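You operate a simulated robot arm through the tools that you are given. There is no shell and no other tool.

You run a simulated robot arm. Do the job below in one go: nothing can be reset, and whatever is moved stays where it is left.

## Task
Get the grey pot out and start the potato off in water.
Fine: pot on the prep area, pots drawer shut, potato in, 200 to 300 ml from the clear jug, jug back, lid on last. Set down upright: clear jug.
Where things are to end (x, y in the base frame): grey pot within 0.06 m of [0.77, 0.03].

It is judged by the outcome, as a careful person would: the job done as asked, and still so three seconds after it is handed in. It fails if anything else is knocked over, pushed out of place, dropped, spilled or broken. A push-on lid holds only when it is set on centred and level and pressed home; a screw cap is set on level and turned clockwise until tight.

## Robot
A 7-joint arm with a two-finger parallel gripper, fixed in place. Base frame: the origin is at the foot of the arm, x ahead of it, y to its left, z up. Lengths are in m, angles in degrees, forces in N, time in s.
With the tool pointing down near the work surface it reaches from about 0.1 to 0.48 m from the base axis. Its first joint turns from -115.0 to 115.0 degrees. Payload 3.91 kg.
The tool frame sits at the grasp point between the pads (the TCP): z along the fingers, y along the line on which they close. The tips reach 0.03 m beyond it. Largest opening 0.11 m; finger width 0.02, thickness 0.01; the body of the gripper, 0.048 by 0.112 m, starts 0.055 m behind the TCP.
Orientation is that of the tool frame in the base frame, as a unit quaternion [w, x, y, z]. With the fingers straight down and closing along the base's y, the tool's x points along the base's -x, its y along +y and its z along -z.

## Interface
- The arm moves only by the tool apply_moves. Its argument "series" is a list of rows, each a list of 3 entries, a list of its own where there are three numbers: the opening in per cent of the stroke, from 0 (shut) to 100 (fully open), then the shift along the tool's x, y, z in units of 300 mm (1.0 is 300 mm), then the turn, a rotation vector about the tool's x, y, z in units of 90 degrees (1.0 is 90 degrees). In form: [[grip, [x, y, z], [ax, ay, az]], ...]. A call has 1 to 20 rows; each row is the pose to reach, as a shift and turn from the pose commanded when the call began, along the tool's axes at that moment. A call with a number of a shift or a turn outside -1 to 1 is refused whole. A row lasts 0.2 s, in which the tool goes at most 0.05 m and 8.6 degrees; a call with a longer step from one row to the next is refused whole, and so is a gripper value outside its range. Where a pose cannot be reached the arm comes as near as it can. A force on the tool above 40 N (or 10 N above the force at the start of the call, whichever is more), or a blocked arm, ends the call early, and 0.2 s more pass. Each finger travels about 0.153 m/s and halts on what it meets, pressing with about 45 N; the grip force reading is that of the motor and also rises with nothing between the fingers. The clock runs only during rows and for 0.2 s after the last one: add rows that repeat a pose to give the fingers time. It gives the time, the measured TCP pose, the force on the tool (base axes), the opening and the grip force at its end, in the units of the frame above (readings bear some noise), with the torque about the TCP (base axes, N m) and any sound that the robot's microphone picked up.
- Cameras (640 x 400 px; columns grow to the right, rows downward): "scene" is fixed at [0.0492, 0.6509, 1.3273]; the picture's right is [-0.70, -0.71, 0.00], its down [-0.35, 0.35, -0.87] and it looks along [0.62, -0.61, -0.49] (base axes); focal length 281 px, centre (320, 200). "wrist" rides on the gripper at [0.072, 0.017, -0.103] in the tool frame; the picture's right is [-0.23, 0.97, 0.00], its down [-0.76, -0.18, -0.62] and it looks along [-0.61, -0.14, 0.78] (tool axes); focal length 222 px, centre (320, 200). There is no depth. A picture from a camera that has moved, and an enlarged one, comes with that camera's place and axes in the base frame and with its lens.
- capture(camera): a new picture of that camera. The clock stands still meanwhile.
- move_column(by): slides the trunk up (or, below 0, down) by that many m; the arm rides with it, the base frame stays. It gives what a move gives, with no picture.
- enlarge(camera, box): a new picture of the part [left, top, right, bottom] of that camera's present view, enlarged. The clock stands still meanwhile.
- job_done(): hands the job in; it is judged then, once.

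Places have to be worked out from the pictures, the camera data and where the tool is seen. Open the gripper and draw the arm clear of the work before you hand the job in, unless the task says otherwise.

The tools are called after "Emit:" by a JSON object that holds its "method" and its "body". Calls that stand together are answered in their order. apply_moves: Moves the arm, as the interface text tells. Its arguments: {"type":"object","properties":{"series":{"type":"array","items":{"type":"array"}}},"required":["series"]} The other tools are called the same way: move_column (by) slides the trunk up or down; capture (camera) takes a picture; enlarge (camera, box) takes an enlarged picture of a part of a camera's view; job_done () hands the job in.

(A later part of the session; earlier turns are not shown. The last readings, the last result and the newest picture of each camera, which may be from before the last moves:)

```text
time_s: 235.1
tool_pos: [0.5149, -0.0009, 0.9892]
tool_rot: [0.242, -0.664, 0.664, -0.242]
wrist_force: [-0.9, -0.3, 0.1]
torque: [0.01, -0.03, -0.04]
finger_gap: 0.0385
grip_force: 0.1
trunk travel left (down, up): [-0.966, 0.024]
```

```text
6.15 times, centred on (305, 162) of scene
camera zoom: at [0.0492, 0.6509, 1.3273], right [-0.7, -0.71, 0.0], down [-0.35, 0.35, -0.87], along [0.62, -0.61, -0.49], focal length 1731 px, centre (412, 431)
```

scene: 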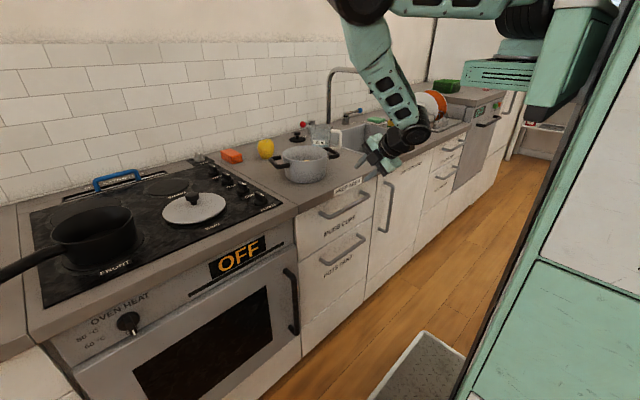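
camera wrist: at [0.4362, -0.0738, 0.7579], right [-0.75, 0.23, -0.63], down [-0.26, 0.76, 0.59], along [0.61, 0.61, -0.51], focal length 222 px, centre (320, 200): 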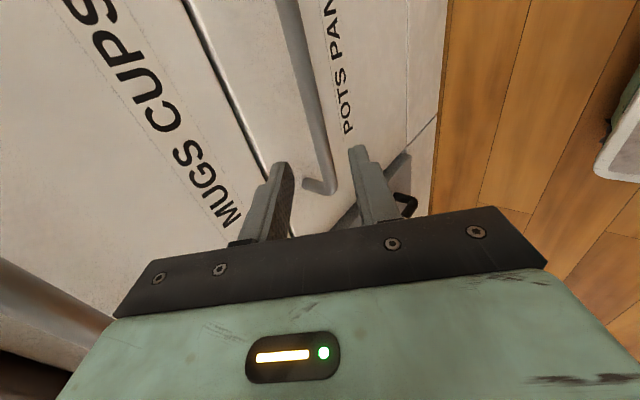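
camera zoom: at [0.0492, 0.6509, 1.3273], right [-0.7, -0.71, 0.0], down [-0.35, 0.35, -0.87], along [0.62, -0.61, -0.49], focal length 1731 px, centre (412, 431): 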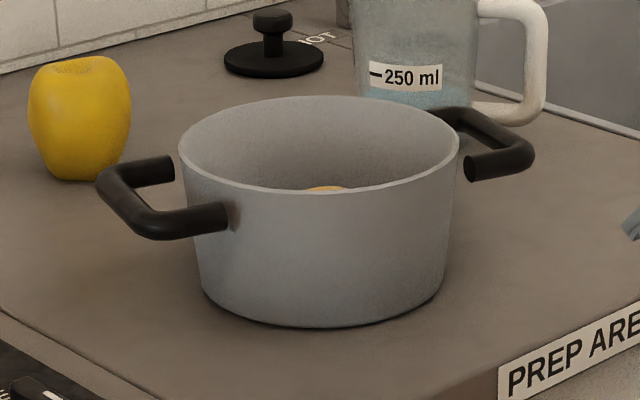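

The lid measures about 0.155–0.16 m across, which matches the pot. I'll go to tool-down, yaw 0, and move toward the stove to see the lid from the wrist camera.

Emit:
{"method": "apply_moves", "body": {"series": [[50, [0, -0.06, -0.05], [-0.029, 0.029, 0.0796]], [50, [-0.02, -0.13, -0.1], [-0.058, 0.058, 0.159]], [50, [-0.06, -0.2, -0.15], [-0.087, 0.087, 0.2388]], [60, [-0.12, -0.27, -0.2], [-0.116, 0.116, 0.318]], [70, [-0.19, -0.34, -0.25], [-0.145, 0.145, 0.398]], [80, [-0.26, -0.4, -0.28], [-0.174, 0.174, 0.4775]], [80, [-0.33, -0.45, -0.28], [-0.203, 0.203, 0.557]], [80, [-0.4, -0.496, -0.28], [-0.232, 0.232, 0.637]], [80, [-0.47, -0.496, -0.28], [-0.261, 0.261, 0.716]], [80, [-0.54, -0.496, -0.28], [-0.29, 0.29, 0.796]], [80, [-0.61, -0.496, -0.28], [-0.319, 0.319, 0.8755]], [80, [-0.667, -0.496, -0.28], [-0.348, 0.348, 0.955]], [80, [-0.667, -0.496, -0.28], [-0.348, 0.348, 0.955]]]}}

Emit:
{"method": "capture", "body": {"camera": "wrist"}}

Emit:
{"method": "capture", "body": {"camera": "scene"}}

```text
time_s: 237.9
tool_pos: [0.5747, 0.1977, 1.1485]
tool_rot: [-0.001, 0.001, 1.0, 0.0]
wrist_force: [0.0, -0.2, 0.7]
torque: [0.02, -0.01, 0.01]
finger_gap: 0.0879
grip_force: 0.1
trunk travel left (down, up): [-0.966, 0.024]
```

```text
taken
camera wrist: at [0.5035, 0.2152, 1.2531], right [0.23, 0.97, 0.0], down [0.76, -0.18, 0.62], along [0.61, -0.14, -0.78], focal length 222 px, centre (320, 200)
```

wrist: 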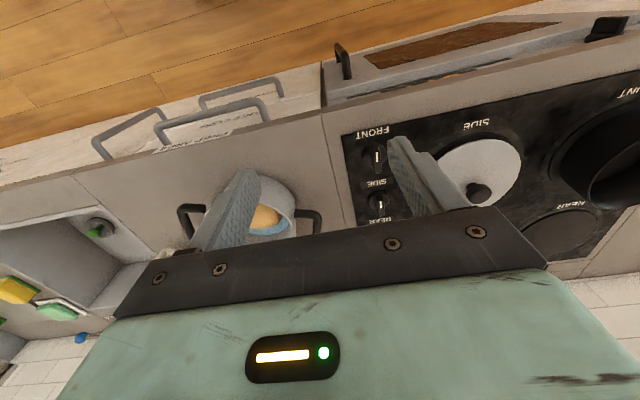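

```text
taken
```

scene: 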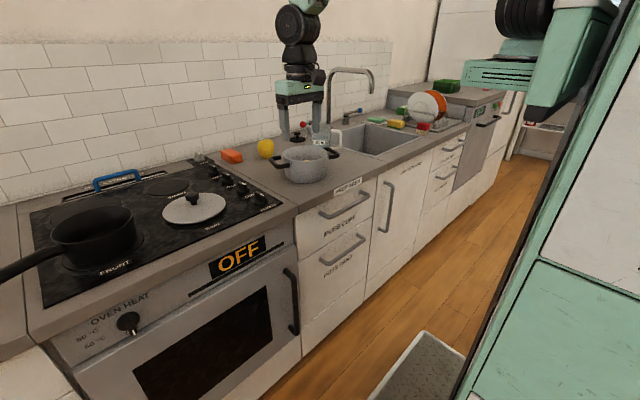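

Water is visible in the pot, with the lid further left. I'll lower the trunk 0.12 m for reach and move the tool nearer the lid.

Emit:
{"method": "move_column", "body": {"by": -0.12}}

Emit:
{"method": "apply_moves", "body": {"series": [[80, [0, 0.05, -0.12], [0, 0, 0]], [80, [-0.05, 0.17, -0.2], [0, 0, 0]], [80, [-0.12, 0.3, -0.28], [0, 0, 0]], [80, [-0.19, 0.43, -0.3], [0, 0, 0]], [80, [-0.26, 0.56, -0.3], [0, 0, 0]], [80, [-0.34, 0.68, -0.3], [0, 0, 0]], [80, [-0.417, 0.7, -0.3], [0, 0, 0]], [80, [-0.417, 0.7, -0.3], [0, 0, 0]]]}}

Emit:
{"method": "capture", "body": {"camera": "wrist"}}

Emit:
{"method": "capture", "body": {"camera": "scene"}}

```text
time_s: 239.4
tool_pos: [0.5736, 0.1977, 1.0294]
tool_rot: [0.0, -0.001, 1.0, 0.0]
wrist_force: [0.6, 0.6, -0.2]
torque: [-0.02, -0.02, -0.03]
finger_gap: 0.0881
grip_force: 0.0
trunk travel left (down, up): [-0.846, 0.144]
```

```text
refused: row 3 steps farther than a row can; nothing moved
```

```text
taken
camera wrist: at [0.5033, 0.2149, 1.1331], right [0.23, 0.97, 0.0], down [0.76, -0.18, 0.62], along [0.61, -0.14, -0.78], focal length 222 px, centre (320, 200)
```

wrist: 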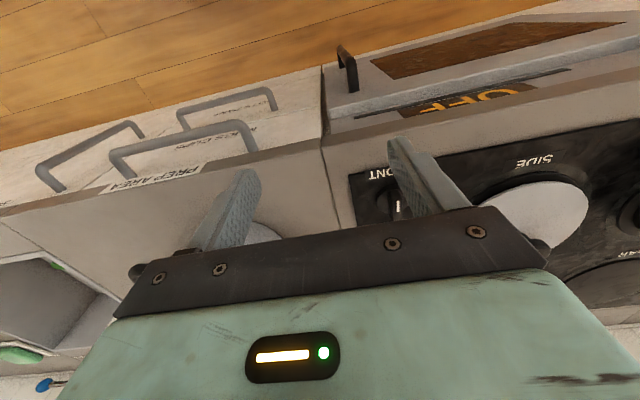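

```text
taken
```

scene: 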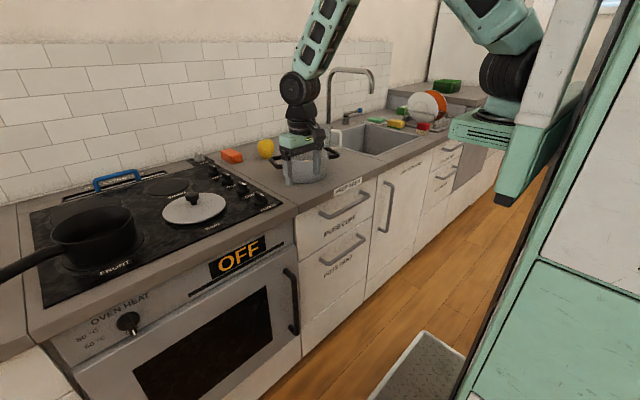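

Repeating with smaller steps.

Emit:
{"method": "apply_moves", "body": {"series": [[80, [0, 0.04, -0.1], [0, 0, 0]], [80, [-0.04, 0.13, -0.2], [0, 0, 0]], [80, [-0.09, 0.23, -0.28], [0, 0, 0]], [80, [-0.15, 0.34, -0.3], [0, 0, 0]], [80, [-0.21, 0.45, -0.3], [0, 0, 0]], [80, [-0.27, 0.56, -0.3], [0, 0, 0]], [80, [-0.33, 0.65, -0.3], [0, 0, 0]], [80, [-0.4, 0.7, -0.3], [0, 0, 0]], [80, [-0.4, 0.7, -0.3], [0, 0, 0]]]}}

Emit:
{"method": "capture", "body": {"camera": "wrist"}}

Emit:
{"method": "capture", "body": {"camera": "scene"}}

```text
time_s: 241.4
tool_pos: [0.6942, 0.4083, 1.1172]
tool_rot: [-0.001, 0.0, 1.0, -0.001]
wrist_force: [0.0, 0.3, -0.6]
torque: [0.01, 0.02, 0.05]
finger_gap: 0.0879
grip_force: 0.1
trunk travel left (down, up): [-0.846, 0.144]
```

```text
taken
camera wrist: at [0.623, 0.4246, 1.222], right [0.23, 0.97, 0.0], down [0.76, -0.18, 0.62], along [0.61, -0.14, -0.78], focal length 222 px, centre (320, 200)
```

wrist: 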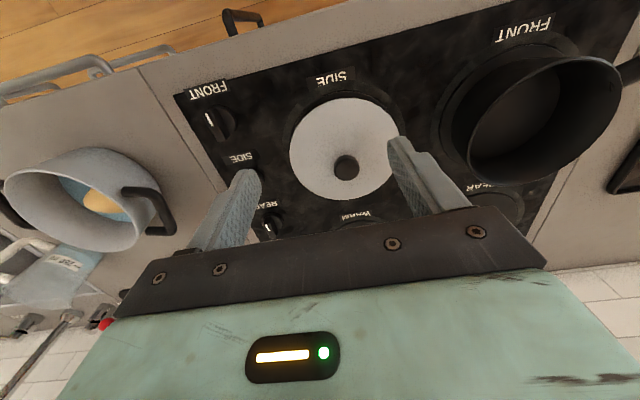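

```text
taken
```

scene: 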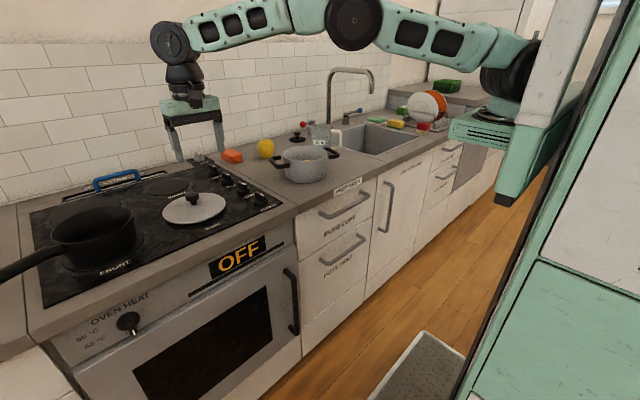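

A clear view of the lid. Zooming in for measurement.

Emit:
{"method": "enlarge", "body": {"camera": "wrist", "box": [270, 70, 420, 220]}}

Emit:
{"method": "enlarge", "body": {"camera": "wrist", "box": [0, 120, 200, 280]}}

```text
2.67 times, centred on (345, 145) of wrist
camera zoom: at [0.623, 0.4246, 1.222], right [0.23, 0.97, 0.0], down [0.76, -0.18, 0.62], along [0.61, -0.14, -0.78], focal length 592 px, centre (253, 347)
```

zoom: 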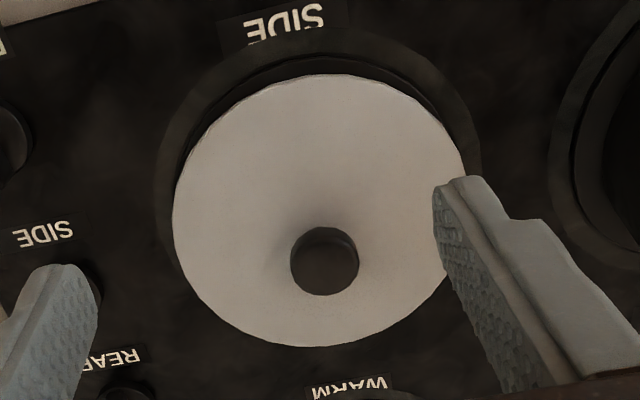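

```text
2.50 times, centred on (100, 200) of wrist
camera zoom: at [0.623, 0.4246, 1.222], right [0.23, 0.97, 0.0], down [0.76, -0.18, 0.62], along [0.61, -0.14, -0.78], focal length 555 px, centre (870, 200)
```

zoom: 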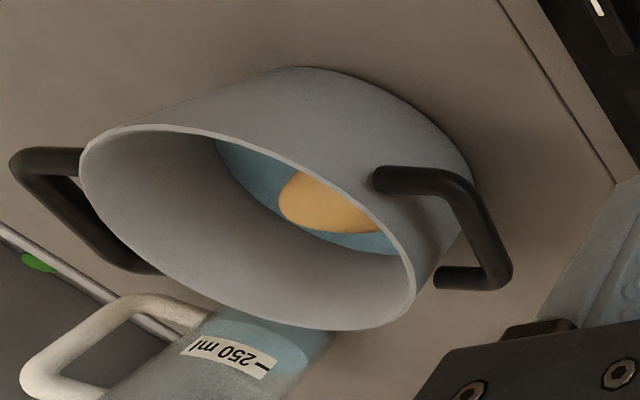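

The lid centre is (0.781, 0.425), with its top at z≈0.93 and the knob top at z≈0.962 (diameter 3.4 cm). I'll hover above the knob.

Emit:
{"method": "apply_moves", "body": {"series": [[70, [-0.1, 0.02, 0], [0, 0, 0]], [65, [-0.2, 0.04, 0.05], [0, 0, 0]], [60, [-0.289, 0.056, 0.13], [0, 0, 0]], [60, [-0.289, 0.056, 0.23], [0, 0, 0]], [60, [-0.289, 0.056, 0.3], [0, 0, 0]], [60, [-0.289, 0.056, 0.3], [0, 0, 0]]]}}

Emit:
{"method": "capture", "body": {"camera": "wrist"}}

Emit:
{"method": "enlarge", "body": {"camera": "scene", "box": [140, 120, 260, 240]}}

```text
time_s: 242.8
tool_pos: [0.7364, 0.3829, 1.0316]
tool_rot: [0.0, 0.0, 1.0, 0.0]
wrist_force: [0.3, -1.0, -0.3]
torque: [0.01, 0.06, 0.01]
finger_gap: 0.066
grip_force: 0.1
out of reach, approached as far as the arm can: row 1, 2, 3, 4, 5, 6
trunk travel left (down, up): [-0.846, 0.144]
```

```text
taken
camera wrist: at [0.6656, 0.4008, 1.136], right [0.23, 0.97, 0.0], down [0.76, -0.18, 0.62], along [0.61, -0.14, -0.78], focal length 222 px, centre (320, 200)
```

wrist: 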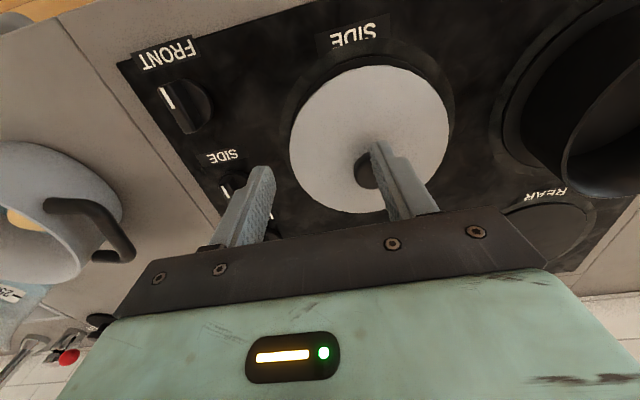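

```text
3.33 times, centred on (200, 180) of scene
camera zoom: at [0.0492, 0.6509, 1.3273], right [-0.7, -0.71, 0.0], down [-0.35, 0.35, -0.87], along [0.62, -0.61, -0.49], focal length 938 px, centre (720, 267)
```

zoom: 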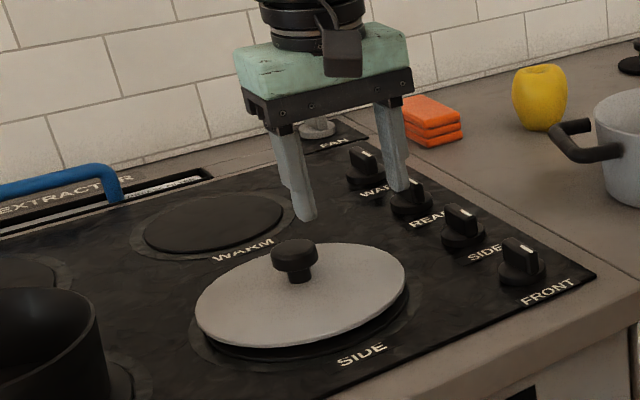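

The tool-down reach stops short at a radius of about 0.83 m, so I'll tilt the tool 30° outward along the arm's azimuth to extend it. The fingers can still grip the vertical knob from its sides.

Emit:
{"method": "apply_moves", "body": {"series": [[60, [0, 0, -0.03], [-0.0138, -0.0545, -0.0516]], [60, [-0.02, 0.02, -0.05], [-0.0277, -0.109, -0.1031]], [60, [-0.05, 0.05, -0.05], [-0.0415, -0.1634, -0.1547]], [60, [-0.08, 0.08, -0.03], [-0.0553, -0.2178, -0.2063]], [60, [-0.11, 0.11, 0], [-0.0692, -0.2723, -0.2578]], [60, [-0.125, 0.127, 0], [-0.083, -0.3267, -0.3094]], [60, [-0.125, 0.127, 0], [-0.083, -0.3267, -0.3094]]]}}

Emit:
{"method": "capture", "body": {"camera": "wrist"}}

Emit:
{"method": "enlarge", "body": {"camera": "scene", "box": [140, 120, 260, 240]}}

```text
time_s: 244.4
tool_pos: [0.8004, 0.454, 1.0309]
tool_rot: [0.252, -0.239, 0.936, 0.064]
wrist_force: [-0.4, 0.6, 0.1]
torque: [0.01, -0.01, 0.01]
finger_gap: 0.0658
grip_force: 0.0
out of reach, approached as far as the arm can: row 1, 2, 3, 4, 5, 6, 7
trunk travel left (down, up): [-0.846, 0.144]
```

```text
taken
camera wrist: at [0.6946, 0.4133, 1.085], right [-0.29, 0.95, 0.11], down [0.39, 0.01, 0.92], along [0.87, 0.31, -0.37], focal length 222 px, centre (320, 200)
```

wrist: 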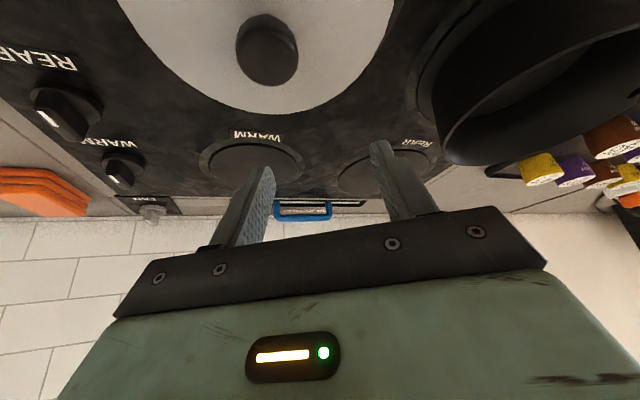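

```text
3.33 times, centred on (200, 180) of scene
camera zoom: at [0.0492, 0.6509, 1.3273], right [-0.7, -0.71, 0.0], down [-0.35, 0.35, -0.87], along [0.62, -0.61, -0.49], focal length 938 px, centre (720, 267)
```

zoom: 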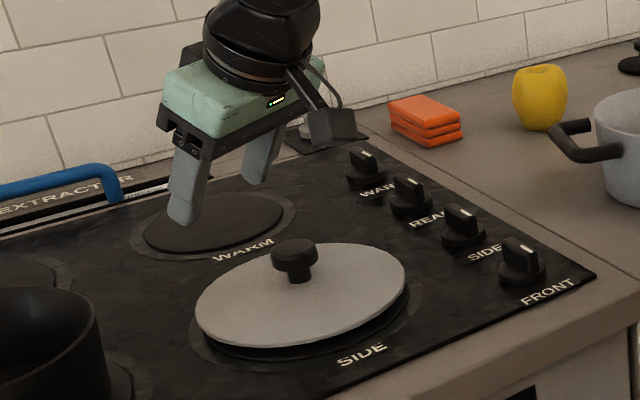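

The arm overshot slightly to (0.800, 0.454). I'll issue a hold to see where it settles before correcting.

Emit:
{"method": "apply_moves", "body": {"series": [[60, [0, 0, 0], [0, 0, 0]], [60, [0, 0, 0], [0, 0, 0]]]}}

```text
time_s: 245.0
tool_pos: [0.801, 0.4522, 1.031]
tool_rot: [0.251, -0.239, 0.936, 0.065]
wrist_force: [0.0, -0.1, -0.5]
torque: [-0.02, 0.01, -0.01]
finger_gap: 0.066
grip_force: 0.0
trunk travel left (down, up): [-0.846, 0.144]
```

Settled. I'll shift back so the tool axis lines up with the knob, hovering at z≈1.02.

Emit:
{"method": "apply_moves", "body": {"series": [[60, [0.07, -0.024, -0.018], [0, 0, 0]], [60, [0.136, -0.048, -0.036], [0, 0, 0]], [60, [0.136, -0.048, -0.036], [0, 0, 0]]]}}

Emit:
{"method": "capture", "body": {"camera": "wrist"}}

Emit:
{"method": "enlarge", "body": {"camera": "scene", "box": [140, 120, 260, 240]}}

```text
time_s: 245.8
tool_pos: [0.8024, 0.4508, 1.0156]
tool_rot: [0.25, -0.238, 0.937, 0.063]
wrist_force: [0.7, -0.1, -0.3]
torque: [0.0, -0.02, -0.01]
finger_gap: 0.0658
grip_force: 0.1
out of reach, approached as far as the arm can: row 1, 2, 3
trunk travel left (down, up): [-0.846, 0.144]
```

```text
taken
camera wrist: at [0.6944, 0.4113, 1.0698], right [-0.29, 0.95, 0.11], down [0.39, 0.01, 0.92], along [0.87, 0.31, -0.37], focal length 222 px, centre (320, 200)
```

wrist: 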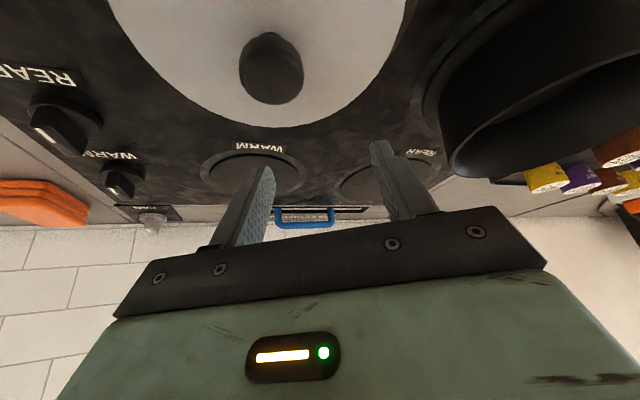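

```text
3.33 times, centred on (200, 180) of scene
camera zoom: at [0.0492, 0.6509, 1.3273], right [-0.7, -0.71, 0.0], down [-0.35, 0.35, -0.87], along [0.62, -0.61, -0.49], focal length 938 px, centre (720, 267)
```

zoom: 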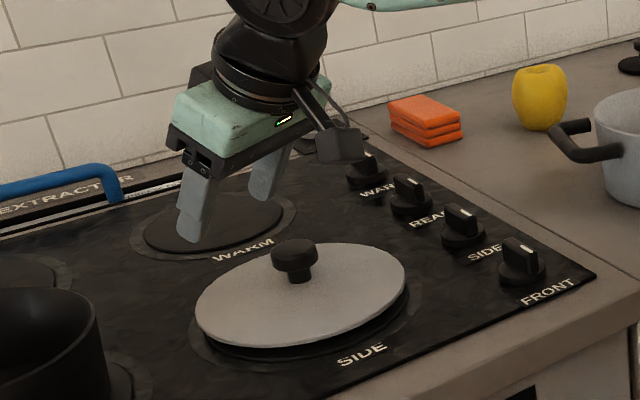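

The solver seems stuck in an awkward posture. I'll look at the whole arm.

Emit:
{"method": "capture", "body": {"camera": "scene"}}

```text
taken
```

scene: 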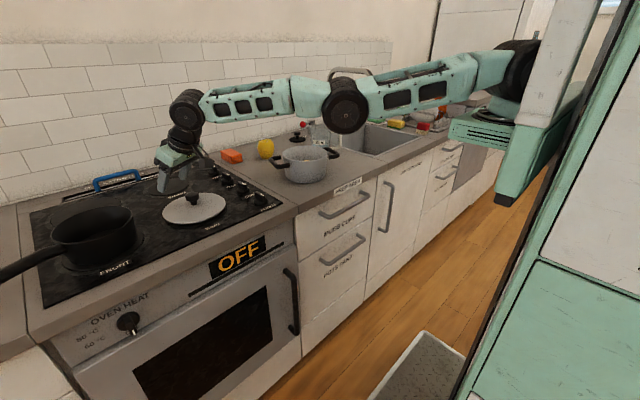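

The arm is fully straightened, a stretched singularity, which is why it can't come inward. I'll pull it well back and up to bend the elbow again.

Emit:
{"method": "apply_moves", "body": {"series": [[60, [0.05, -0.008, -0.08], [0, 0, 0]], [60, [0.11, -0.016, -0.17], [0, 0, 0]], [60, [0.18, -0.025, -0.27], [0, 0, 0]], [60, [0.25, -0.035, -0.37], [0, 0, 0]], [60, [0.32, -0.043, -0.46], [0, 0, 0]], [60, [0.382, -0.05, -0.548], [0, 0, 0]], [60, [0.382, -0.05, -0.548], [0, 0, 0]], [60, [0.382, -0.05, -0.548], [0, 0, 0]]]}}

Emit:
{"method": "capture", "body": {"camera": "scene"}}

```text
time_s: 247.6
tool_pos: [0.7655, 0.488, 1.0993]
tool_rot: [0.25, -0.238, 0.936, 0.064]
wrist_force: [0.5, 0.5, -1.0]
torque: [0.03, 0.03, 0.01]
finger_gap: 0.0661
grip_force: 0.1
out of reach, approached as far as the arm can: row 1, 2, 3, 4, 5, 6, 7, 8
trunk travel left (down, up): [-0.846, 0.144]
```

```text
taken
```

scene: 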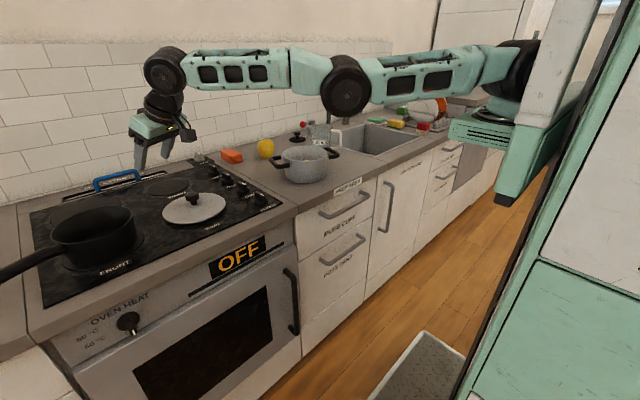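

Still straight. Bending the elbow requires moving the tool downward relative to the shoulder, so I'll raise the trunk first, then command down and inward.

Emit:
{"method": "move_column", "body": {"by": 0.14}}

Emit:
{"method": "apply_moves", "body": {"series": [[60, [0.07, -0.03, 0.05], [0, 0, 0]], [60, [0.14, -0.06, 0.1], [0, 0, 0]], [60, [0.21, -0.09, 0.15], [0, 0, 0]], [60, [0.28, -0.12, 0.19], [0, 0, 0]], [60, [0.35, -0.15, 0.22], [0, 0, 0]], [60, [0.42, -0.18, 0.24], [0, 0, 0]], [60, [0.42, -0.18, 0.24], [0, 0, 0]], [60, [0.42, -0.18, 0.24], [0, 0, 0]]]}}

Emit:
{"method": "capture", "body": {"camera": "scene"}}

```text
time_s: 249.2
tool_pos: [0.764, 0.4883, 1.2389]
tool_rot: [0.251, -0.238, 0.936, 0.064]
wrist_force: [-0.8, 0.9, 0.4]
torque: [0.02, -0.04, 0.01]
finger_gap: 0.0661
grip_force: 0.0
trunk travel left (down, up): [-0.986, 0.004]
```

```text
time_s: 251.0
tool_pos: [0.7751, 0.4646, 1.1019]
tool_rot: [0.249, -0.239, 0.936, 0.064]
wrist_force: [-0.8, -0.2, 0.2]
torque: [0.0, -0.01, -0.01]
finger_gap: 0.0662
grip_force: 0.1
out of reach, approached as far as the arm can: row 1, 2, 3, 4, 5, 6, 7, 8
trunk travel left (down, up): [-0.986, 0.004]
```

```text
taken
```

scene: 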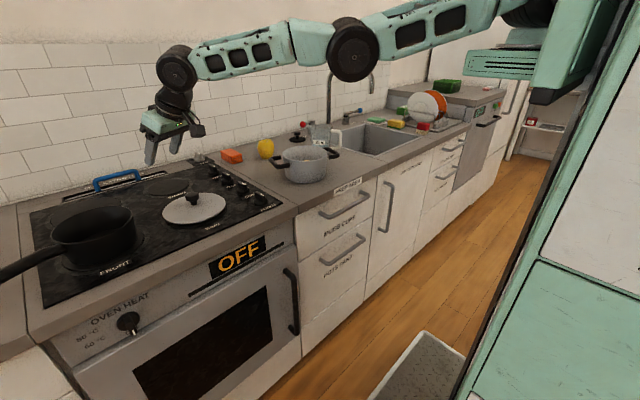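

The elbow remains straight. I'll return to the tool-down orientation nearer in, about (0.69, 0.40), which the arm reached earlier with a slight elbow bend.

Emit:
{"method": "apply_moves", "body": {"series": [[60, [0.04, -0.009, -0.04], [0.0138, 0.0545, 0.0516]], [60, [0.085, -0.018, -0.085], [0.0277, 0.109, 0.1031]], [60, [0.13, -0.027, -0.13], [0.0415, 0.1634, 0.1547]], [60, [0.175, -0.037, -0.175], [0.0553, 0.2178, 0.2063]], [60, [0.22, -0.046, -0.22], [0.0692, 0.2723, 0.2578]], [60, [0.258, -0.055, -0.257], [0.083, 0.3267, 0.3094]], [60, [0.258, -0.055, -0.257], [0.083, 0.3267, 0.3094]], [60, [0.258, -0.055, -0.257], [0.083, 0.3267, 0.3094]]]}}

Emit:
{"method": "capture", "body": {"camera": "scene"}}

```text
time_s: 252.8
tool_pos: [0.701, 0.4112, 1.129]
tool_rot: [-0.001, 0.0, 1.0, -0.001]
wrist_force: [0.4, 0.0, 0.6]
torque: [0.01, 0.01, 0.02]
finger_gap: 0.0663
grip_force: 0.1
out of reach, approached as far as the arm can: row 2, 3, 4, 5, 6, 7, 8
trunk travel left (down, up): [-0.986, 0.004]
```

```text
taken
```

scene: 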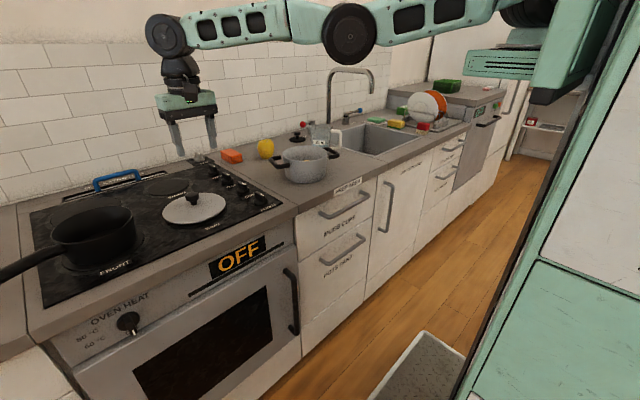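

Still on the boundary. I'll command a return to the earlier comfortable point near (0.57, 0.20, 1.15).

Emit:
{"method": "apply_moves", "body": {"series": [[60, [0.04, -0.08, -0.005], [0, 0, 0]], [60, [0.08, -0.16, -0.01], [0, 0, 0]], [60, [0.12, -0.24, -0.015], [0, 0, 0]], [60, [0.16, -0.32, -0.02], [0, 0, 0]], [60, [0.21, -0.4, -0.03], [0, 0, 0]], [60, [0.26, -0.48, -0.04], [0, 0, 0]], [60, [0.31, -0.56, -0.05], [0, 0, 0]], [60, [0.36, -0.64, -0.06], [0, 0, 0]], [60, [0.42, -0.71, -0.065], [0, 0, 0]], [60, [0.42, -0.71, -0.065], [0, 0, 0]], [60, [0.42, -0.71, -0.065], [0, 0, 0]]]}}

Emit:
{"method": "capture", "body": {"camera": "scene"}}

```text
time_s: 255.2
tool_pos: [0.7455, 0.3668, 1.1228]
tool_rot: [-0.001, 0.0, 1.0, -0.001]
wrist_force: [-1.3, 0.3, -0.1]
torque: [0.05, 0.0, -0.02]
finger_gap: 0.0657
grip_force: 0.0
out of reach, approached as far as the arm can: row 1, 2, 3, 4, 5, 6, 7, 8, 9, 10, 11
trunk travel left (down, up): [-0.986, 0.004]
```

```text
taken
```

scene: 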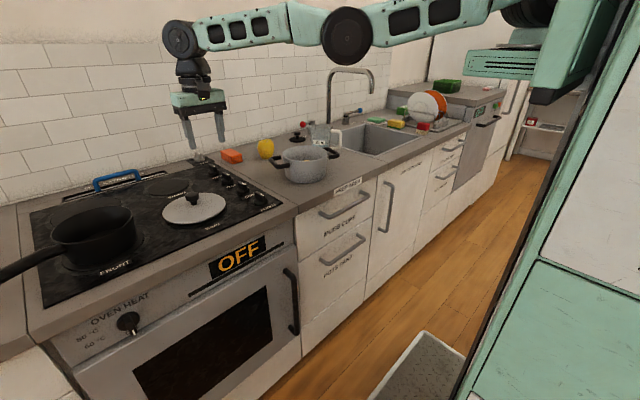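

The arm slides along its stretched boundary. I'll command a purely radial inward move and hold for several rows to let the elbow bend.

Emit:
{"method": "apply_moves", "body": {"series": [[60, [0.1, -0.089, 0], [0, 0, 0]], [60, [0.2, -0.178, 0], [0, 0, 0]], [60, [0.3, -0.266, 0], [0, 0, 0]], [60, [0.4, -0.355, 0], [0, 0, 0]], [60, [0.5, -0.444, 0], [0, 0, 0]], [60, [0.5, -0.444, 0], [0, 0, 0]], [60, [0.5, -0.444, 0], [0, 0, 0]], [60, [0.5, -0.444, 0], [0, 0, 0]], [60, [0.5, -0.444, 0], [0, 0, 0]], [60, [0.5, -0.444, 0], [0, 0, 0]], [60, [0.5, -0.444, 0], [0, 0, 0]], [60, [0.5, -0.444, 0], [0, 0, 0]]]}}

```text
time_s: 257.8
tool_pos: [0.7416, 0.3692, 1.1048]
tool_rot: [0.0, 0.0, 1.0, -0.001]
wrist_force: [-0.2, 0.4, -0.1]
torque: [0.03, 0.01, 0.02]
finger_gap: 0.066
grip_force: 0.1
out of reach, approached as far as the arm can: row 1, 2, 3, 4, 5, 6, 7, 8, 9, 10, 11, 12
trunk travel left (down, up): [-0.986, 0.004]
```

The elbow has likely passed straight into a slight hyperextension and is pinned at its limit. To flip it back I'll go up, then push outward and down so the elbow bends the right way, and only then come inward.

Emit:
{"method": "apply_moves", "body": {"series": [[60, [0, 0, -0.15], [0, 0, 0]], [60, [0, 0, -0.3], [0, 0, 0]], [60, [0, 0, -0.45], [0, 0, 0]], [60, [0, 0, -0.6], [0, 0, 0]], [60, [0, 0, -0.7], [0, 0, 0]], [60, [0, 0, -0.7], [0, 0, 0]]]}}

Emit:
{"method": "apply_moves", "body": {"series": [[60, [-0.1, 0.09, 0.05], [0, 0, 0]], [60, [-0.2, 0.18, 0.2], [0, 0, 0]], [60, [-0.2, 0.18, 0.35], [0, 0, 0]], [60, [-0.2, 0.18, 0.5], [0, 0, 0]], [60, [-0.2, 0.18, 0.65], [0, 0, 0]], [60, [-0.2, 0.18, 0.7], [0, 0, 0]], [60, [-0.2, 0.18, 0.7], [0, 0, 0]]]}}

Emit:
{"method": "capture", "body": {"camera": "scene"}}

```text
time_s: 259.2
tool_pos: [0.7393, 0.3696, 1.313]
tool_rot: [-0.001, 0.001, 1.0, -0.001]
wrist_force: [0.7, 0.0, 0.7]
torque: [0.04, 0.01, 0.0]
finger_gap: 0.0662
grip_force: 0.0
out of reach, approached as far as the arm can: row 1, 2, 3
trunk travel left (down, up): [-0.986, 0.004]
```

```text
refused: row 2 steps farther than a row can; nothing moved
```

```text
taken
```

scene: 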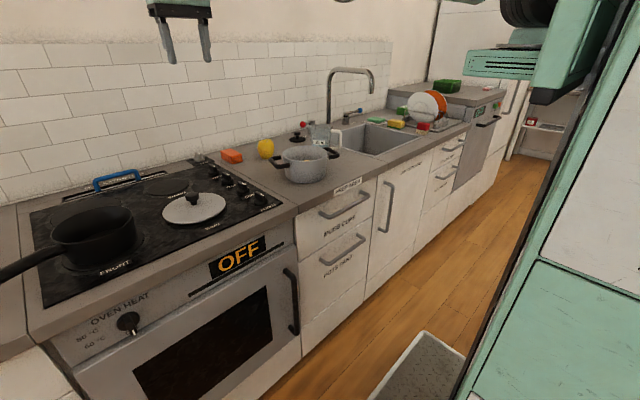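

The upper position is fully reachable. I'll try moving inward from here.

Emit:
{"method": "apply_moves", "body": {"series": [[60, [0.06, -0.08, 0], [0, 0, 0]], [60, [0.12, -0.16, 0], [0, 0, 0]], [60, [0.18, -0.24, 0], [0, 0, 0]], [60, [0.24, -0.32, 0], [0, 0, 0]], [60, [0.3, -0.4, 0], [0, 0, 0]], [60, [0.3, -0.4, 0], [0, 0, 0]]]}}

Emit:
{"method": "capture", "body": {"camera": "scene"}}

```text
time_s: 260.6
tool_pos: [0.7549, 0.345, 1.3348]
tool_rot: [0.0, 0.0, 1.0, -0.001]
wrist_force: [-0.4, 0.7, -0.2]
torque: [-0.01, 0.03, -0.03]
finger_gap: 0.0657
grip_force: 0.0
out of reach, approached as far as the arm can: row 1, 2, 3, 4, 5, 6
trunk travel left (down, up): [-0.986, 0.004]
```

```text
taken
```

scene: 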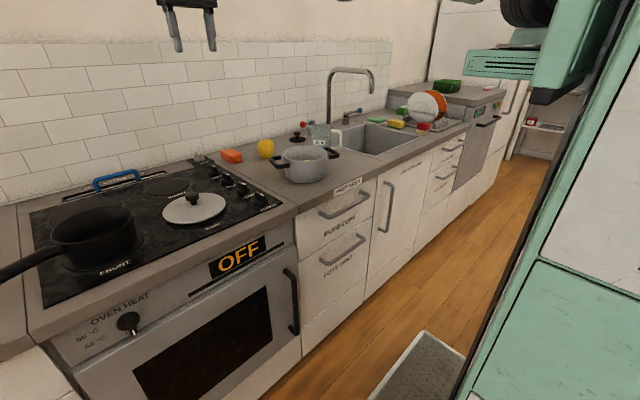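

Inward is still stuck, so now the outward-then-down motion in small steps, staying well above the stove.

Emit:
{"method": "apply_moves", "body": {"series": [[60, [-0.06, 0.05, 0], [0, 0, 0]], [60, [-0.12, 0.1, 0.05], [0, 0, 0]], [60, [-0.12, 0.1, 0.15], [0, 0, 0]], [60, [-0.12, 0.1, 0.25], [0, 0, 0]], [60, [-0.12, 0.1, 0.35], [0, 0, 0]], [60, [-0.12, 0.1, 0.45], [0, 0, 0]], [60, [-0.12, 0.1, 0.55], [0, 0, 0]], [60, [-0.12, 0.1, 0.65], [0, 0, 0]], [60, [-0.12, 0.1, 0.75], [0, 0, 0]], [60, [-0.12, 0.1, 0.75], [0, 0, 0]]]}}

Emit:
{"method": "capture", "body": {"camera": "scene"}}

```text
time_s: 262.8
tool_pos: [0.7626, 0.3507, 1.1231]
tool_rot: [0.001, 0.001, 1.0, 0.0]
wrist_force: [0.7, 0.3, 0.4]
torque: [-0.03, 0.01, -0.01]
finger_gap: 0.0661
grip_force: 0.1
out of reach, approached as far as the arm can: row 1, 2, 3, 4, 5, 6, 7, 8, 9, 10
trunk travel left (down, up): [-0.986, 0.004]
```

```text
taken
```

scene: 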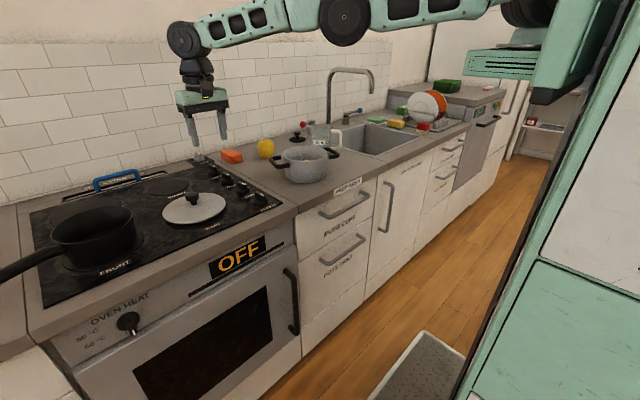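

The elbow is now bent upward. Moving inward.

Emit:
{"method": "apply_moves", "body": {"series": [[60, [0.06, -0.06, 0], [0, 0, 0]], [60, [0.12, -0.12, 0], [0, 0, 0]], [60, [0.18, -0.18, 0], [0, 0, 0]], [60, [0.24, -0.24, 0], [0, 0, 0]], [60, [0.3, -0.3, 0], [0, 0, 0]], [60, [0.36, -0.36, 0], [0, 0, 0]], [60, [0.36, -0.36, 0], [0, 0, 0]]]}}

Emit:
{"method": "capture", "body": {"camera": "scene"}}

```text
time_s: 264.4
tool_pos: [0.6536, 0.2423, 1.1234]
tool_rot: [0.0, 0.0, 1.0, 0.001]
wrist_force: [0.8, -0.7, -0.4]
torque: [-0.02, 0.01, -0.01]
finger_gap: 0.0659
grip_force: 0.1
trunk travel left (down, up): [-0.986, 0.004]
```

```text
taken
```

scene: 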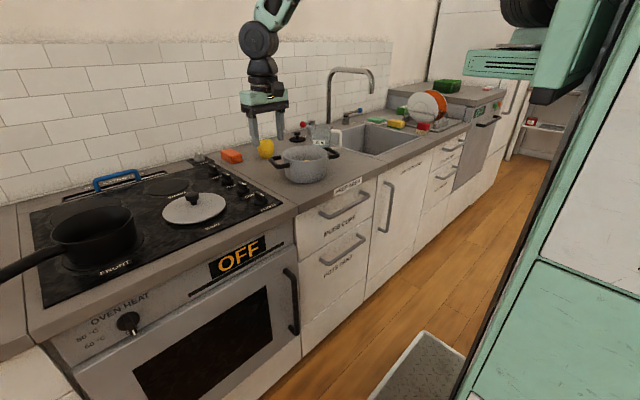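

Recovered with a good elbow-up posture. This time I'll tilt the tool 35° outward first, close in at (0.63, 0.32), and then extend to the lid.

Emit:
{"method": "apply_moves", "body": {"series": [[60, [0.013, 0.043, -0.03], [-0.016, -0.063, -0.051]], [60, [0.026, 0.086, -0.057], [-0.032, -0.127, -0.102]], [60, [0.04, 0.13, -0.057], [-0.048, -0.19, -0.153]], [60, [0.053, 0.173, -0.057], [-0.064, -0.253, -0.204]], [60, [0.066, 0.216, -0.057], [-0.08, -0.317, -0.255]], [60, [0.079, 0.259, -0.057], [-0.0964, -0.38, -0.3061]], [60, [0.079, 0.259, -0.057], [-0.0964, -0.38, -0.3061]]]}}

Emit:
{"method": "move_column", "body": {"by": -0.1}}

Emit:
{"method": "capture", "body": {"camera": "scene"}}

Emit:
{"method": "capture", "body": {"camera": "wrist"}}

```text
time_s: 266.0
tool_pos: [0.6297, 0.3214, 1.139]
tool_rot: [0.29, -0.235, 0.925, 0.074]
wrist_force: [0.3, 0.6, -1.2]
torque: [0.0, 0.0, 0.03]
finger_gap: 0.0661
grip_force: 0.0
trunk travel left (down, up): [-0.986, 0.004]
```

```text
time_s: 267.4
tool_pos: [0.6308, 0.3217, 1.0393]
tool_rot: [0.291, -0.234, 0.925, 0.075]
wrist_force: [0.2, 0.6, -0.2]
torque: [0.0, -0.02, -0.01]
finger_gap: 0.0661
grip_force: 0.0
trunk travel left (down, up): [-0.886, 0.104]
```

```text
taken
```

scene: 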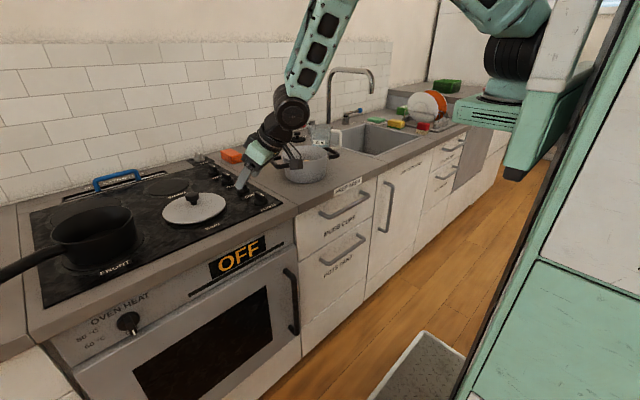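

```text
taken
camera wrist: at [0.5197, 0.2802, 1.0834], right [-0.3, 0.94, 0.13], down [0.32, -0.03, 0.95], along [0.9, 0.33, -0.29], focal length 222 px, centre (320, 200)
```

wrist: 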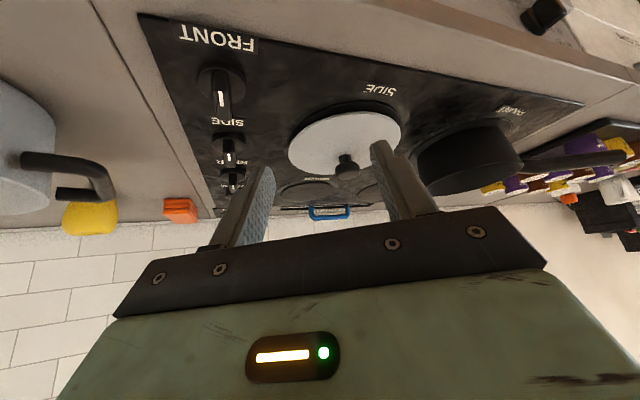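

Now I'll extend to hover above the knob.

Emit:
{"method": "apply_moves", "body": {"series": [[60, [-0.09, 0.013, 0.07], [0, 0, 0]], [60, [-0.18, 0.026, 0.14], [0, 0, 0]], [60, [-0.27, 0.039, 0.21], [0, 0, 0]], [60, [-0.36, 0.052, 0.28], [0, 0, 0]], [60, [-0.446, 0.064, 0.349], [0, 0, 0]], [60, [-0.446, 0.064, 0.349], [0, 0, 0]]]}}

Emit:
{"method": "capture", "body": {"camera": "wrist"}}

Emit:
{"method": "capture", "body": {"camera": "scene"}}

```text
time_s: 268.8
tool_pos: [0.7724, 0.4193, 1.0303]
tool_rot: [0.289, -0.235, 0.925, 0.074]
wrist_force: [-0.8, -0.4, -1.0]
torque: [0.0, 0.0, 0.0]
finger_gap: 0.0661
grip_force: 0.1
trunk travel left (down, up): [-0.886, 0.104]
```

```text
taken
camera wrist: at [0.6606, 0.3785, 1.0741], right [-0.3, 0.94, 0.13], down [0.32, -0.03, 0.95], along [0.9, 0.33, -0.3], focal length 222 px, centre (320, 200)
```

wrist: 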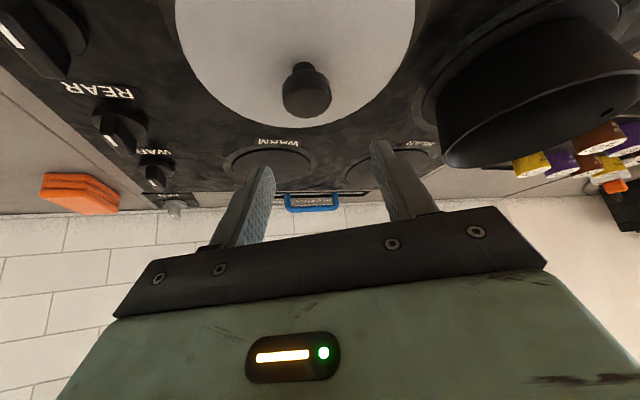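

```text
taken
```

scene: 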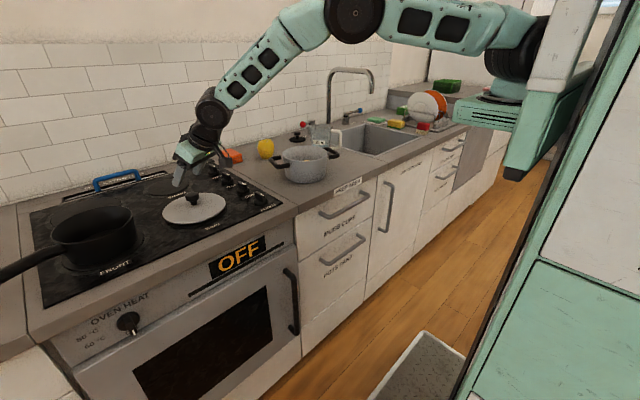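

The knob is confirmed at (0.776, 0.422), on the tool's axis. I'll descend to z≈0.970 around it.

Emit:
{"method": "apply_moves", "body": {"series": [[55, [0.045, 0.001, 0.05], [0, 0, 0]], [55, [0.09, 0.002, 0.1], [0, 0, 0]], [55, [0.13, 0.002, 0.155], [0, 0, 0]], [55, [0.13, 0.002, 0.155], [0, 0, 0]]]}}

Emit:
{"method": "capture", "body": {"camera": "wrist"}}

Emit:
{"method": "enlarge", "body": {"camera": "scene", "box": [140, 130, 260, 240]}}

```text
time_s: 269.8
tool_pos: [0.7655, 0.4181, 0.9691]
tool_rot: [0.291, -0.235, 0.925, 0.074]
wrist_force: [-0.1, 0.6, -0.1]
torque: [0.01, 0.02, 0.01]
finger_gap: 0.0605
grip_force: 0.0
trunk travel left (down, up): [-0.886, 0.104]
```

```text
taken
camera wrist: at [0.6547, 0.3763, 1.013], right [-0.3, 0.94, 0.13], down [0.32, -0.03, 0.95], along [0.9, 0.33, -0.29], focal length 222 px, centre (320, 200)
```

wrist: 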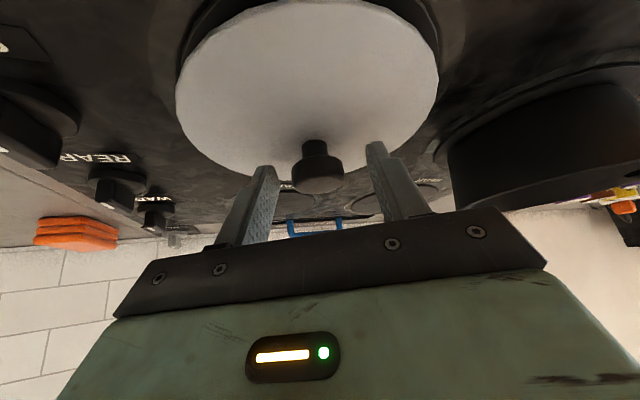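

```text
3.64 times, centred on (200, 185) of scene
camera zoom: at [0.0492, 0.6509, 1.3273], right [-0.7, -0.71, 0.0], down [-0.35, 0.35, -0.87], along [0.62, -0.61, -0.49], focal length 1023 px, centre (756, 254)
```

zoom: 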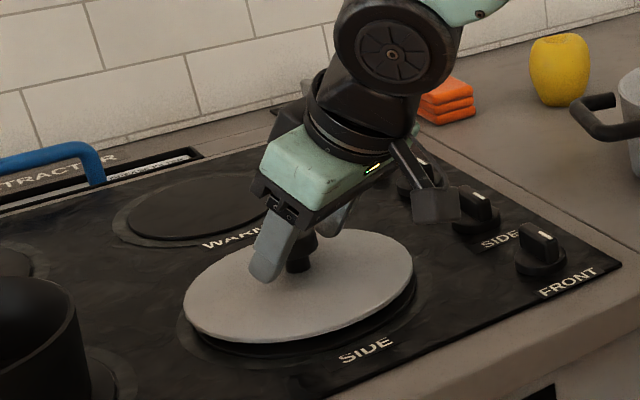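

The knob is between the fingertips. Closing on it.

Emit:
{"method": "apply_moves", "body": {"series": [[40, [0, 0, 0], [0, 0, 0]], [20, [0, 0, 0], [0, 0, 0]], [0, [0, 0, 0], [0, 0, 0]], [0, [0, 0, 0], [0, 0, 0]]]}}

Emit:
{"method": "apply_moves", "body": {"series": [[0, [-0.03, 0, -0.043], [0, 0, 0]], [0, [-0.06, 0, -0.086], [0, 0, 0]], [0, [-0.096, 0, -0.137], [0, 0, 0]], [0, [-0.096, 0, -0.137], [0, 0, 0]]]}}

Emit:
{"method": "capture", "body": {"camera": "wrist"}}

Emit:
{"method": "enlarge", "body": {"camera": "scene", "box": [140, 130, 260, 240]}}

```text
time_s: 270.8
tool_pos: [0.7663, 0.4178, 0.9689]
tool_rot: [0.291, -0.235, 0.925, 0.074]
wrist_force: [1.0, 1.7, 1.6]
torque: [-0.09, 0.02, -0.01]
finger_gap: 0.0348
grip_force: 44.9
trunk travel left (down, up): [-0.886, 0.104]
```

```text
time_s: 271.8
tool_pos: [0.7655, 0.4176, 1.0191]
tool_rot: [0.29, -0.234, 0.925, 0.074]
wrist_force: [-0.7, -0.1, -0.6]
torque: [0.02, 0.02, -0.03]
finger_gap: 0.0349
grip_force: 45.1
trunk travel left (down, up): [-0.886, 0.104]
```

```text
taken
camera wrist: at [0.6541, 0.3758, 1.0635], right [-0.3, 0.94, 0.13], down [0.32, -0.03, 0.95], along [0.9, 0.33, -0.29], focal length 222 px, centre (320, 200)
```

wrist: 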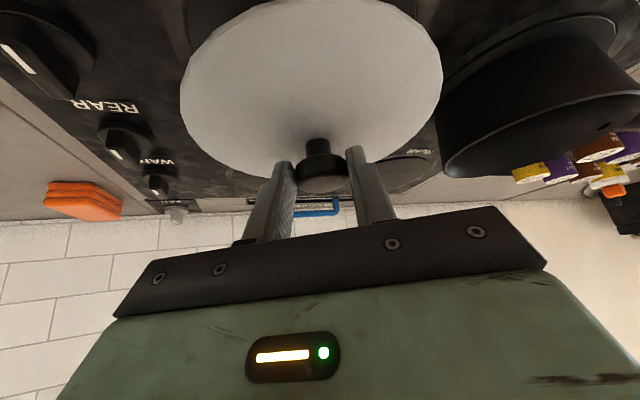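

```text
3.64 times, centred on (200, 185) of scene
camera zoom: at [0.0492, 0.6509, 1.3273], right [-0.7, -0.71, 0.0], down [-0.35, 0.35, -0.87], along [0.62, -0.61, -0.49], focal length 1023 px, centre (756, 254)
```

zoom: 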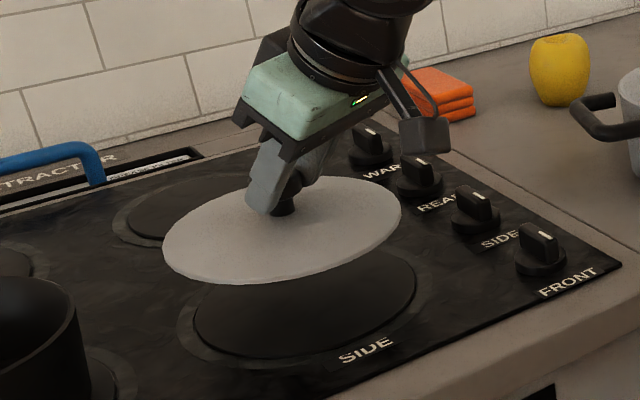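

The lid is lifted. I'll zoom in to check that it's level in the grip.

Emit:
{"method": "enlarge", "body": {"camera": "scene", "box": [180, 160, 240, 220]}}

Emit:
{"method": "enlarge", "body": {"camera": "wrist", "box": [160, 0, 460, 200]}}

```text
6.67 times, centred on (210, 190) of scene
camera zoom: at [0.0492, 0.6509, 1.3273], right [-0.7, -0.71, 0.0], down [-0.35, 0.35, -0.87], along [0.62, -0.61, -0.49], focal length 1875 px, centre (1053, 267)
```

zoom: 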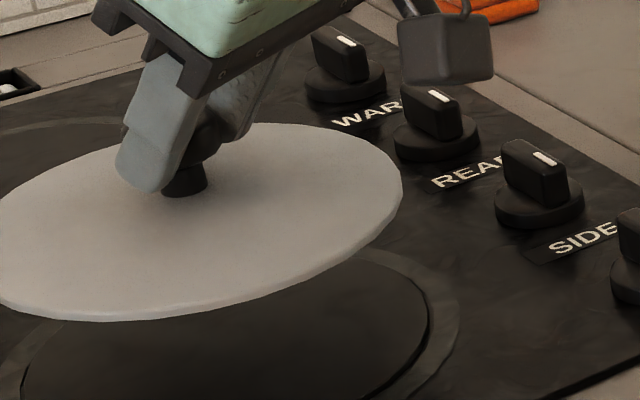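

```text
2.00 times, centred on (310, 100) of wrist
camera zoom: at [0.6541, 0.3758, 1.0635], right [-0.3, 0.94, 0.13], down [0.32, -0.03, 0.95], along [0.9, 0.33, -0.29], focal length 444 px, centre (340, 400)
```

zoom: 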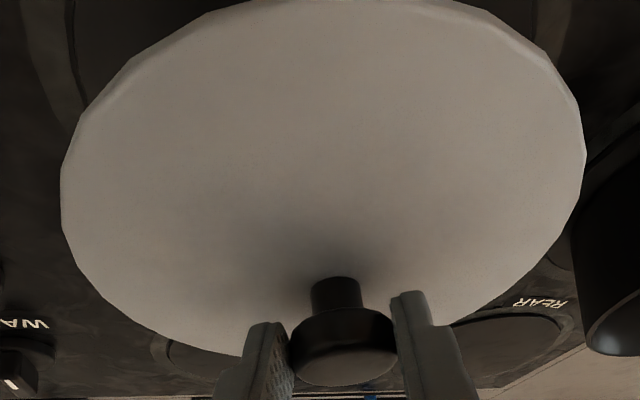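

Working through the geometry, the lid is level at z≈0.977 with radius≈0.0775, the same as the pot. I'll raise it 10 cm, then carry it toward the pot keeping this orientation.

Emit:
{"method": "apply_moves", "body": {"series": [[0, [-0.05, 0, -0.07], [0, 0, 0]], [0, [-0.1, 0, -0.14], [0, 0, 0]], [0, [-0.15, 0, -0.21], [0, 0, 0]], [0, [-0.191, 0, -0.273], [0, 0, 0]], [0, [-0.191, 0, -0.273], [0, 0, 0]]]}}

Emit:
{"method": "apply_moves", "body": {"series": [[0, [0.03, -0.06, -0.02], [0, 0, 0]], [0, [0.075, -0.155, -0.052], [0, 0, 0]], [0, [0.12, -0.25, -0.084], [0, 0, 0]], [0, [0.165, -0.345, -0.117], [0, 0, 0]], [0, [0.21, -0.44, -0.149], [0, 0, 0]], [0, [0.255, -0.53, -0.18], [0, 0, 0]], [0, [0.3, -0.62, -0.211], [0, 0, 0]], [0, [0.335, -0.69, -0.235], [0, 0, 0]], [0, [0.35, -0.717, -0.245], [0, 0, 0]], [0, [0.35, -0.717, -0.245], [0, 0, 0]]]}}

Emit:
{"method": "capture", "body": {"camera": "scene"}}

Emit:
{"method": "capture", "body": {"camera": "wrist"}}

```text
time_s: 273.0
tool_pos: [0.7652, 0.418, 1.1189]
tool_rot: [0.289, -0.235, 0.925, 0.074]
wrist_force: [0.3, 0.0, -1.3]
torque: [-0.01, 0.03, 0.02]
finger_gap: 0.0348
grip_force: 45.2
trunk travel left (down, up): [-0.886, 0.104]
```

```text
time_s: 275.2
tool_pos: [0.7557, 0.1669, 1.1201]
tool_rot: [0.29, -0.235, 0.925, 0.074]
wrist_force: [0.2, 0.2, -0.5]
torque: [-0.01, 0.01, 0.01]
finger_gap: 0.0347
grip_force: 45.4
trunk travel left (down, up): [-0.886, 0.104]
```

```text
taken
```

scene: 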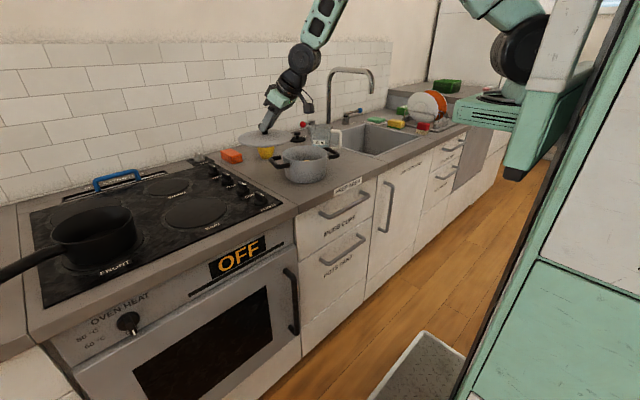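

```text
taken
camera wrist: at [0.6448, 0.1254, 1.1642], right [-0.3, 0.94, 0.13], down [0.32, -0.03, 0.95], along [0.9, 0.33, -0.29], focal length 222 px, centre (320, 200)
```

wrist: 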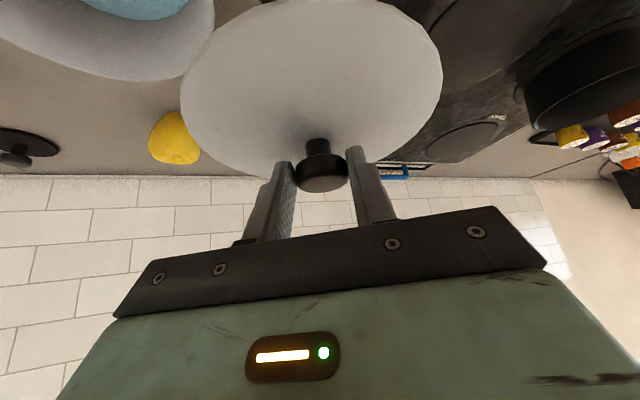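

I'll bring the lid above the pot with about 4 cm of gap, then compare the lid and rim outlines in the same views.

Emit:
{"method": "apply_moves", "body": {"series": [[0, [0.04, -0.07, -0.03], [0, 0, 0]], [0, [0.09, -0.16, -0.06], [0, 0, 0]], [0, [0.14, -0.25, -0.085], [0, 0, 0]], [0, [0.18, -0.33, -0.11], [0, 0, 0]], [0, [0.21, -0.394, -0.13], [0, 0, 0]], [0, [0.25, -0.394, -0.085], [0, 0, 0]], [0, [0.28, -0.394, -0.045], [0, 0, 0]], [0, [0.305, -0.394, -0.01], [0, 0, 0]], [0, [0.305, -0.394, -0.01], [0, 0, 0]]]}}

Emit:
{"method": "enlarge", "body": {"camera": "scene", "box": [260, 110, 350, 190]}}

Emit:
{"method": "capture", "body": {"camera": "wrist"}}

```text
time_s: 277.2
tool_pos: [0.7453, 0.0251, 1.0699]
tool_rot: [0.291, -0.234, 0.925, 0.074]
wrist_force: [0.2, 1.1, -1.4]
torque: [-0.01, 0.02, -0.01]
finger_gap: 0.0347
grip_force: 46.0
trunk travel left (down, up): [-0.886, 0.104]
```

```text
5.00 times, centred on (305, 150) of scene
camera zoom: at [0.0492, 0.6509, 1.3273], right [-0.7, -0.71, 0.0], down [-0.35, 0.35, -0.87], along [0.62, -0.61, -0.49], focal length 1406 px, centre (395, 450)
```

zoom: 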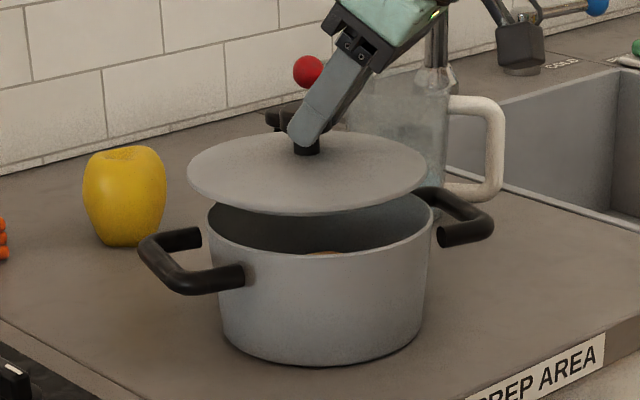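

```text
taken
camera wrist: at [0.634, -0.0151, 1.114], right [-0.3, 0.94, 0.13], down [0.32, -0.03, 0.95], along [0.9, 0.33, -0.29], focal length 222 px, centre (320, 200)
```

wrist: 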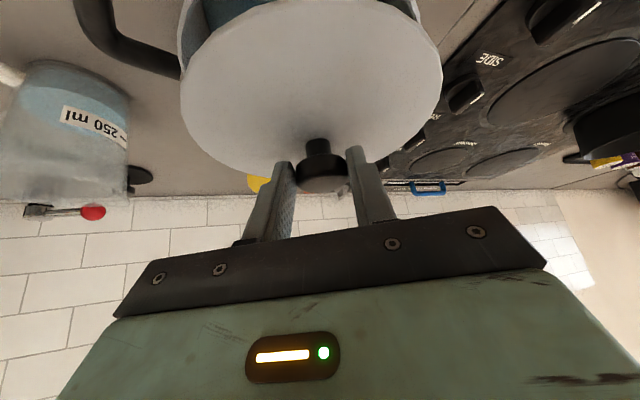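

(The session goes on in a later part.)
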